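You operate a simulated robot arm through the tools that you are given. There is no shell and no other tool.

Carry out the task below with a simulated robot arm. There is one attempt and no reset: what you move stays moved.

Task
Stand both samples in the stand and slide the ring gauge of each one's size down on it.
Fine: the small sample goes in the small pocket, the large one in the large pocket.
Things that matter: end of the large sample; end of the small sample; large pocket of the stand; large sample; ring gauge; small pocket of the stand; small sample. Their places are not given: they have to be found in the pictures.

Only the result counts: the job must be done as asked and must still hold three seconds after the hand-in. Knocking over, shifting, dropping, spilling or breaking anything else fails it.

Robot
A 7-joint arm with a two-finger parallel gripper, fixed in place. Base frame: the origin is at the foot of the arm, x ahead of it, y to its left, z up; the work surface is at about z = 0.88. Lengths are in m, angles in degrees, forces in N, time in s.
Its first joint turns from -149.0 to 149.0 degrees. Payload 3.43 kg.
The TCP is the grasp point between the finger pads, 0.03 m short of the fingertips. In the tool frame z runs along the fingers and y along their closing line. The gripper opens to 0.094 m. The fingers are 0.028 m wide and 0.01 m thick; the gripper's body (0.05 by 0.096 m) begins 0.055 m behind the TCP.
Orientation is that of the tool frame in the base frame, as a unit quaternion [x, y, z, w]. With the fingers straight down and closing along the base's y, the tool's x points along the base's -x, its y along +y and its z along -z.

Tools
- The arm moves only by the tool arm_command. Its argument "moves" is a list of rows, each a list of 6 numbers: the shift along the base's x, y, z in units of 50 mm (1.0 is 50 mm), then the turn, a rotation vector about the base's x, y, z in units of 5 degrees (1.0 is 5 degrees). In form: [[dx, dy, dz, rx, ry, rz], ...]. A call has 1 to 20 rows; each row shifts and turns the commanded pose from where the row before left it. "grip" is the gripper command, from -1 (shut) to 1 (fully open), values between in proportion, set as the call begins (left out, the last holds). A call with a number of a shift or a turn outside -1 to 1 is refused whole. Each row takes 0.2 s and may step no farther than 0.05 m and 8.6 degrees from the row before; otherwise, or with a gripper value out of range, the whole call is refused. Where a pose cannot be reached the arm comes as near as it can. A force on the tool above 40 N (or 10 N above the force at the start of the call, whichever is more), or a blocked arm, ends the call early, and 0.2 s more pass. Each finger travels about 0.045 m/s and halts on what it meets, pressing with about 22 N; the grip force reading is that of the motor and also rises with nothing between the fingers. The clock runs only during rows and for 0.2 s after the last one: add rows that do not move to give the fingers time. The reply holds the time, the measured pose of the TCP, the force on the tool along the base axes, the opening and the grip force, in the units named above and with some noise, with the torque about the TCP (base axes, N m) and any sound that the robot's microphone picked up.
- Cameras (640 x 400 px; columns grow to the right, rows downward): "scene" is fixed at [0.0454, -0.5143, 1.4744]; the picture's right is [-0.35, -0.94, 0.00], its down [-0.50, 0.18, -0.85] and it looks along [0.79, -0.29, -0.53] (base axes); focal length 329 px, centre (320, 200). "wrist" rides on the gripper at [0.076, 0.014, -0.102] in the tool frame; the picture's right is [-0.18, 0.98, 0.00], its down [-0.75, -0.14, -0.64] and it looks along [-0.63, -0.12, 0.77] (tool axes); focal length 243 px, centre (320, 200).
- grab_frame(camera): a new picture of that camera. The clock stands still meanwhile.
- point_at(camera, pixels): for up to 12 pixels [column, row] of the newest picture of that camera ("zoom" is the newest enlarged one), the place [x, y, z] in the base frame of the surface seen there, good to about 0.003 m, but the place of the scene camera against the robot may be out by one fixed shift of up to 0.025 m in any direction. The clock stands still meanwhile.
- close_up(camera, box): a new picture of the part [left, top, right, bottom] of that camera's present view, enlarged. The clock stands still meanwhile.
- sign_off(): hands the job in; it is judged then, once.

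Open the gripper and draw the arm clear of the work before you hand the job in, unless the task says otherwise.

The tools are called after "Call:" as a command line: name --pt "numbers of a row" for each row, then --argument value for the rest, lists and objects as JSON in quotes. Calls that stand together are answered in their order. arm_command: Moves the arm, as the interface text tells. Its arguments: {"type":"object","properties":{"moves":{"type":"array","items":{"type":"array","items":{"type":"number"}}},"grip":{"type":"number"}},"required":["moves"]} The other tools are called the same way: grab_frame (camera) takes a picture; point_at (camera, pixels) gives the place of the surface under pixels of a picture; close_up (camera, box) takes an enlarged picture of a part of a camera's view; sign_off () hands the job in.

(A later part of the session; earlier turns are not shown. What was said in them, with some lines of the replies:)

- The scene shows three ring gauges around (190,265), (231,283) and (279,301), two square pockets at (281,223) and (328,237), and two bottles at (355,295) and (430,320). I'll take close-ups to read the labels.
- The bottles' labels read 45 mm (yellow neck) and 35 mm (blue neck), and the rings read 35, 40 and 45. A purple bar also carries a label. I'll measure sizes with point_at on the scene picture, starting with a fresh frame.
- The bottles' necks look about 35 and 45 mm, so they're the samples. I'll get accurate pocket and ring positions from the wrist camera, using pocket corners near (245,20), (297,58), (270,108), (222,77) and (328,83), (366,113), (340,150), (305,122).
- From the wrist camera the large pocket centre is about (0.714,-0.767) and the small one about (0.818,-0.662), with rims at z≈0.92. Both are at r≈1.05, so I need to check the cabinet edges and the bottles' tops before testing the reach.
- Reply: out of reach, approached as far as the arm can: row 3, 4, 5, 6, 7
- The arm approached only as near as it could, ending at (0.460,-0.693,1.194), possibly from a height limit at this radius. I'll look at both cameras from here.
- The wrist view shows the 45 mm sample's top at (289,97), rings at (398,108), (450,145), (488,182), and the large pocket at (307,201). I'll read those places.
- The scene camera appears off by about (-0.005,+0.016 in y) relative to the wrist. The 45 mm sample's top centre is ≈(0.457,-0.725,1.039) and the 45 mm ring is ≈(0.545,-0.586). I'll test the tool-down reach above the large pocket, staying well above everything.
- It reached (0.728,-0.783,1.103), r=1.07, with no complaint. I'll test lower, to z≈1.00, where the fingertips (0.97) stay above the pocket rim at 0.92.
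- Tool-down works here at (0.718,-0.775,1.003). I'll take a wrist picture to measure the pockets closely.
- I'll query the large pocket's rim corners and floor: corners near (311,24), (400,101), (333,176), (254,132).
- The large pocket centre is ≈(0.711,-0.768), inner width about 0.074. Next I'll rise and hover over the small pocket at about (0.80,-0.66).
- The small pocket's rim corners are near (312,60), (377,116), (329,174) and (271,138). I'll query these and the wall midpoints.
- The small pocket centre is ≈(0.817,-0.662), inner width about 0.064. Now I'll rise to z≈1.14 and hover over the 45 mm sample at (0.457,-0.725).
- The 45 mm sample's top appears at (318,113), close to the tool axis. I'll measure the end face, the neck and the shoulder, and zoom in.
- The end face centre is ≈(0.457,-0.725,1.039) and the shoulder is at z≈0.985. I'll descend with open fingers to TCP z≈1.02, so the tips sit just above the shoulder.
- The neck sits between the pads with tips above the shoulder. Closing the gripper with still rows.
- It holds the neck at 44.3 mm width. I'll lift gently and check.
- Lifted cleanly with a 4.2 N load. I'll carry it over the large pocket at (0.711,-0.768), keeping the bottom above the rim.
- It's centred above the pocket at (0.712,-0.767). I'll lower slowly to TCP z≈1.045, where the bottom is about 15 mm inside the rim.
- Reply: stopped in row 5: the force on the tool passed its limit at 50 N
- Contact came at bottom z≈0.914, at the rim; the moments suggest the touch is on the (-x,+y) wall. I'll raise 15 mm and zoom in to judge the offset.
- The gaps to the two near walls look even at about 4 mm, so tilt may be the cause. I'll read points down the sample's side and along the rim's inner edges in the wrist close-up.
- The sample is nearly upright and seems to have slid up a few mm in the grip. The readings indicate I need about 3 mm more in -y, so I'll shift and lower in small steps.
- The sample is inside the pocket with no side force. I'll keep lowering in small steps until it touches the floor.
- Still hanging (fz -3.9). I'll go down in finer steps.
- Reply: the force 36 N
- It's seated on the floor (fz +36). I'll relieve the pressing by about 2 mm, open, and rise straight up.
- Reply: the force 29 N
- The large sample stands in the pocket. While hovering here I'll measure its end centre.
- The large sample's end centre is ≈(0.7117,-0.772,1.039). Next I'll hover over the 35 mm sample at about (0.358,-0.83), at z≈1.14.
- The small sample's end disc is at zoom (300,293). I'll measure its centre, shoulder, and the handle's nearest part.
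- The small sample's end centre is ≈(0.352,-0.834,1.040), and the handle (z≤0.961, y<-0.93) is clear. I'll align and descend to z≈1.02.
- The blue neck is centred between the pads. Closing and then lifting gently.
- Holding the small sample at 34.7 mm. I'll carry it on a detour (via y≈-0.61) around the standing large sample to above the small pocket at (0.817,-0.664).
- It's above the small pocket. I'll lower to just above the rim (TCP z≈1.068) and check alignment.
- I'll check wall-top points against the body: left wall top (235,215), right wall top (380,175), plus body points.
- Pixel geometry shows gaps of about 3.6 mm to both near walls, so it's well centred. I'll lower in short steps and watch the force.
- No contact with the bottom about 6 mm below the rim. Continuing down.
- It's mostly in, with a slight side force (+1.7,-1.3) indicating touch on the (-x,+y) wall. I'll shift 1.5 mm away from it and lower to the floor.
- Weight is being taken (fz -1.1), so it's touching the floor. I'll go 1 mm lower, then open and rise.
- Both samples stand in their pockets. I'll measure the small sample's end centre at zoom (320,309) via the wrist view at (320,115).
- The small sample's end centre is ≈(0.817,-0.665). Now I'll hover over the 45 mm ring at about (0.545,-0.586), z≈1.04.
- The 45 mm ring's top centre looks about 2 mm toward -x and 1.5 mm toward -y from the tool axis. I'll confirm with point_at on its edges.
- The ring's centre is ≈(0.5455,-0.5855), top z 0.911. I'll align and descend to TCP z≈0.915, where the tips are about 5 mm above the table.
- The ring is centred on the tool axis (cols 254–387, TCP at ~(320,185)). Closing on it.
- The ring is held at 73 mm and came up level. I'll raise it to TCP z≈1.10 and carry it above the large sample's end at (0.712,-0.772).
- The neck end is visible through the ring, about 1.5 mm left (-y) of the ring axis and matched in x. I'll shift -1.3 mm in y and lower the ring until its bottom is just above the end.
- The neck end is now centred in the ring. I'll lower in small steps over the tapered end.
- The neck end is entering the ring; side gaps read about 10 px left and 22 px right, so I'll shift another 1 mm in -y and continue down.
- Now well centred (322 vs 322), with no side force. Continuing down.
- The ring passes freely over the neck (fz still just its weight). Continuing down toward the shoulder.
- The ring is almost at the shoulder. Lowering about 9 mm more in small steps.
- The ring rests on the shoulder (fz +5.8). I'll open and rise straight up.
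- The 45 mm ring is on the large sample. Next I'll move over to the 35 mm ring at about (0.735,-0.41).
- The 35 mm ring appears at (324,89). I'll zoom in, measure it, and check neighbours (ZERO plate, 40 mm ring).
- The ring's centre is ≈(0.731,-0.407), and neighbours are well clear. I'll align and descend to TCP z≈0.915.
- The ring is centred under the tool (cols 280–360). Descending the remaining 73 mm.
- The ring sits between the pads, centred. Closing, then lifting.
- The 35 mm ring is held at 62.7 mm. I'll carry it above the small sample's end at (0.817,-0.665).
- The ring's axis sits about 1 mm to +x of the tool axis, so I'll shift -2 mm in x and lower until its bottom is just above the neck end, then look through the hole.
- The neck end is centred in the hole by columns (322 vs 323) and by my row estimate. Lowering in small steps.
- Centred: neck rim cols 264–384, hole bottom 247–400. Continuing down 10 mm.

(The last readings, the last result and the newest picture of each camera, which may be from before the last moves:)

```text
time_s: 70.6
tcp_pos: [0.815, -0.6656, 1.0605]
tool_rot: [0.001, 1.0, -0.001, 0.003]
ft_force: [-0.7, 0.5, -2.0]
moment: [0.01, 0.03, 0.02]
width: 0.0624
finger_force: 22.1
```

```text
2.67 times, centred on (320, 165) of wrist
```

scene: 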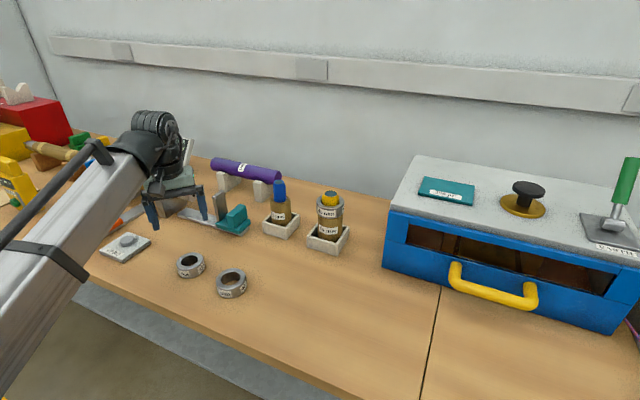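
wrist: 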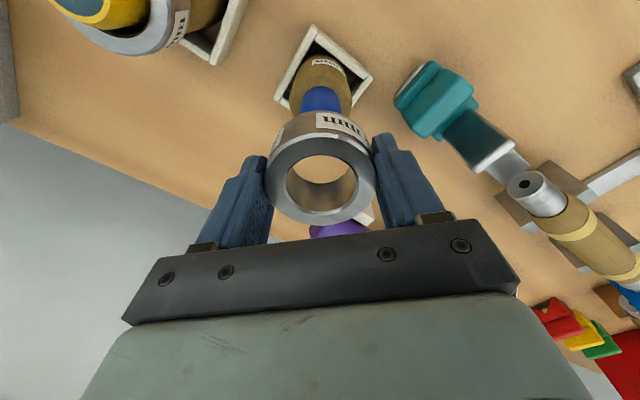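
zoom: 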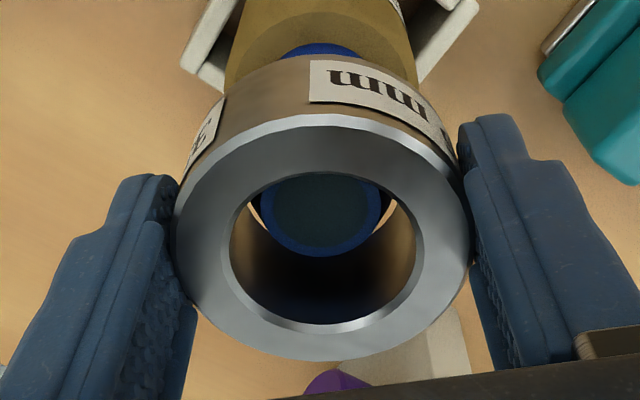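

The neck is inside the ring with no side force. Continuing down.

Call:
arm_command --pt "0 0 -0.06 0 0 0" --pt "0 0 -0.06 0 0 0" --pt "0 0 -0.06 0 0 0" --pt "0 0 -0.06 0 0 0" --pt "0 0 0 0 0 0"

Call:
close_up --camera "wrist" --box '[240, 90, 400, 240]'

```text
time_s: 71.8
tcp_pos: [0.8149, -0.6647, 1.0474]
tool_rot: [0.0, 1.0, -0.002, 0.002]
ft_force: [-1.0, 0.4, -1.1]
moment: [-0.01, 0.01, 0.02]
width: 0.0624
finger_force: 21.7
```

```text
2.67 times, centred on (320, 165) of wrist
```

zoom: 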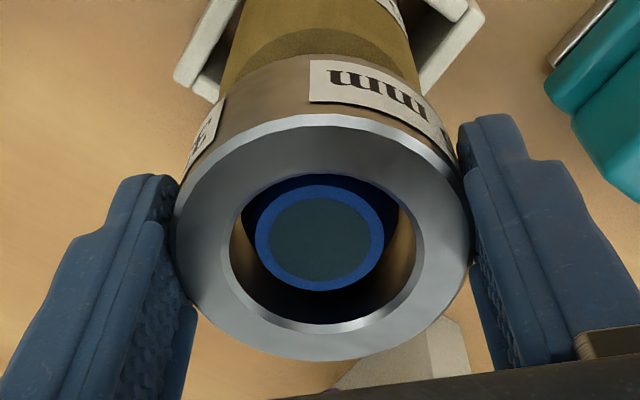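

Still free and centred. Continuing to the shoulder.

Call:
arm_command --pt "0 0 -0.08 0 0 0" --pt "0 0 -0.08 0 0 0" --pt "0 0 -0.08 0 0 0" --pt "0 0 -0.08 0 0 0" --pt "0 0 -0.06 0 0 0" --pt "0 0 -0.06 0 0 0" --pt "0 0 0 0 0 0"

Call:
close_up --camera "scene" --box '[240, 150, 380, 260]'

```text
time_s: 73.4
tcp_pos: [0.8147, -0.6651, 1.0265]
tool_rot: [0.001, 1.0, -0.001, 0.003]
ft_force: [0.0, 0.0, -2.3]
moment: [0.03, -0.01, -0.01]
width: 0.0625
finger_force: 21.6
```

```text
3.64 times, centred on (310, 205) of scene
```

zoom: 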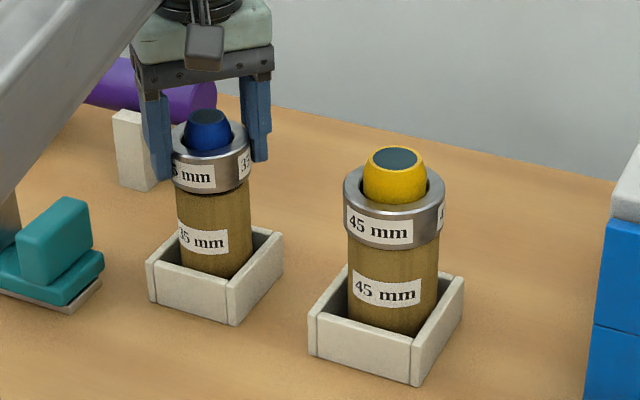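

The ring is a few mm above the shoulder. Lowering finely until contact.

Call:
arm_command --pt "0 0 -0.04 0 0 0" --pt "0 0 -0.03 0 0 0" --pt "0 0 -0.02 0 0 0" --pt "0 0 0 0 0 0"

```text
time_s: 74.4
tcp_pos: [0.8151, -0.6653, 1.0223]
tool_rot: [0.0, 1.0, -0.002, 0.002]
ft_force: [-0.1, 0.8, -2.1]
moment: [-0.01, 0.01, 0.0]
width: 0.0626
finger_force: 22.4
```

Not yet touching (fz -2.1), so another 2 mm.

Call:
arm_command --pt "0 0 -0.025 0 0 0" --pt "0 0 -0.02 0 0 0" --pt "0 0 0 0 0 0"

```text
time_s: 75.2
tcp_pos: [0.8153, -0.6652, 1.0209]
tool_rot: [0.0, 1.0, -0.002, 0.004]
ft_force: [2.5, -1.3, 18.7]
moment: [0.41, -0.03, -0.04]
width: 0.0622
finger_force: 22.0
```

The ring is seated on the shoulder (fz +18.7). I'll ease up 1 mm, open, and rise straight up.

Call:
arm_command --pt "0 0 0.02 0 0 0" --pt "0 0 0 0 0 0"

Call:
arm_command --pt "0 0 0 0 0 0" --pt "0 0 0 0 0 0" --pt "0 0 0 0 0 0" --pt "0 0 0 0 0 0" --pt "0 0 0.3 0 0 0" --pt "0 0 0.6 0 0 0" --pt "0 0 0.7 0 0 0" --pt "0 0 0.7 0 0 0" --pt "0 0 0 0 0 0" --grip 1

Call:
grab_frame --camera "wrist"

Call:
close_up --camera "scene" --box '[240, 150, 380, 260]'

```text
time_s: 75.8
tcp_pos: [0.815, -0.6641, 1.0212]
tool_rot: [0.0, 1.0, -0.002, 0.003]
ft_force: [2.3, -2.3, 15.3]
moment: [0.24, -0.34, -0.08]
width: 0.0627
finger_force: 21.6
```

```text
time_s: 77.8
tcp_pos: [0.8152, -0.6663, 1.1356]
tool_rot: [0.0, 1.0, -0.002, 0.002]
ft_force: [0.1, 0.0, -0.2]
moment: [0.05, -0.01, 0.01]
width: 0.0941
finger_force: 0.0
```

```text
taken
```

wrist: 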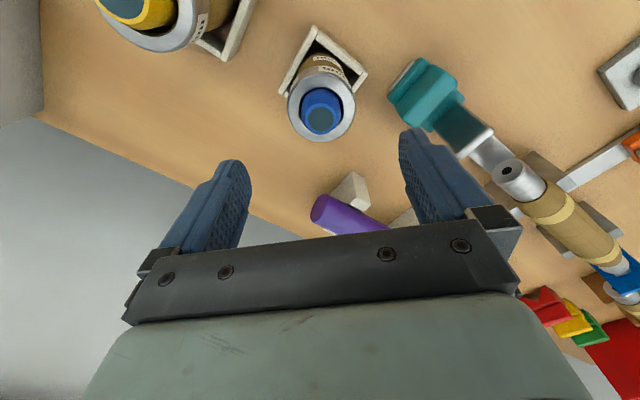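

```text
3.64 times, centred on (310, 205) of scene
```

zoom: 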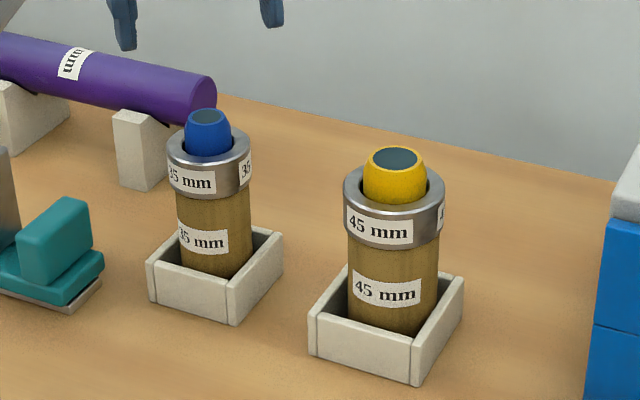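

Both rings rest on the shoulders of their samples. I'll draw the arm clear and take a last look.

Call:
arm_command --pt "0 0 0.8 0 0 0" --pt "-0.6 0.6 0 0 0 0" --pt "-0.6 0.7 0 0 0 0" --pt "-0.6 0.7 0 0 0 0" --pt "-0.4 0.7 0 0 0 0" --pt "0 0 0 0 0 0" --grip 1

Call:
grab_frame --camera "scene"

Call:
close_up --camera "scene" --box '[240, 150, 380, 260]'

```text
time_s: 79.2
tcp_pos: [0.7042, -0.5299, 1.1754]
tool_rot: [0.0, 1.0, -0.002, 0.003]
ft_force: [-0.3, 0.2, 0.9]
moment: [0.0, 0.0, -0.03]
width: 0.0937
finger_force: 0.0
```

```text
taken
```

scene: 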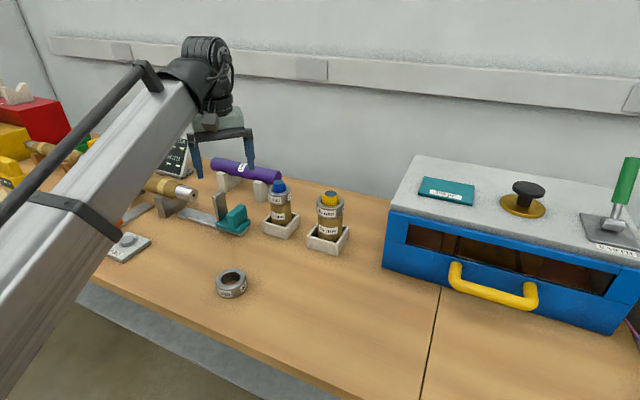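

```text
3.64 times, centred on (310, 205) of scene
```

zoom: 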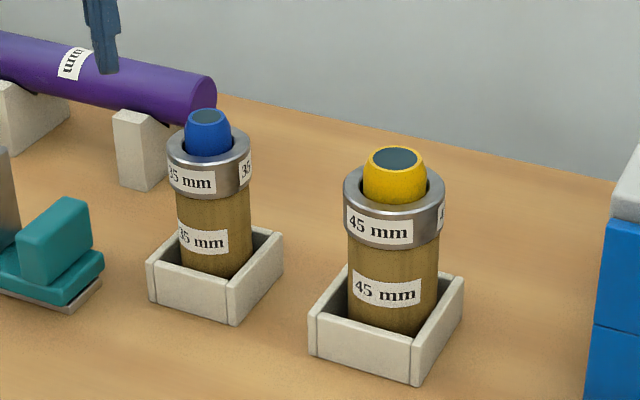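

The final pictures show both samples upright in their pockets with matching rings seated, the 40 mm ring untouched, and the arm clear with the gripper open. I'm handing the job in.

Call:
sign_off

```text
The job is handed in.
```

Both samples are standing in the stand: the 35 mm one in the small pocket and the 45 mm one in the large pocket. Each has the ring gauge of its size resting on its shoulder. The last pictures before hand-in show both upright, the 40 mm ring left where it was, and the arm clear with the gripper open.

On the first try at the large pocket, the 45 mm sample touched the rim and the arm stopped on its force limit. I moved it about 3 mm and it went in cleanly. The pictures show no sign that the pocket moved.

I handed the job in, but the reply only confirmed that. I don't have the judged result.
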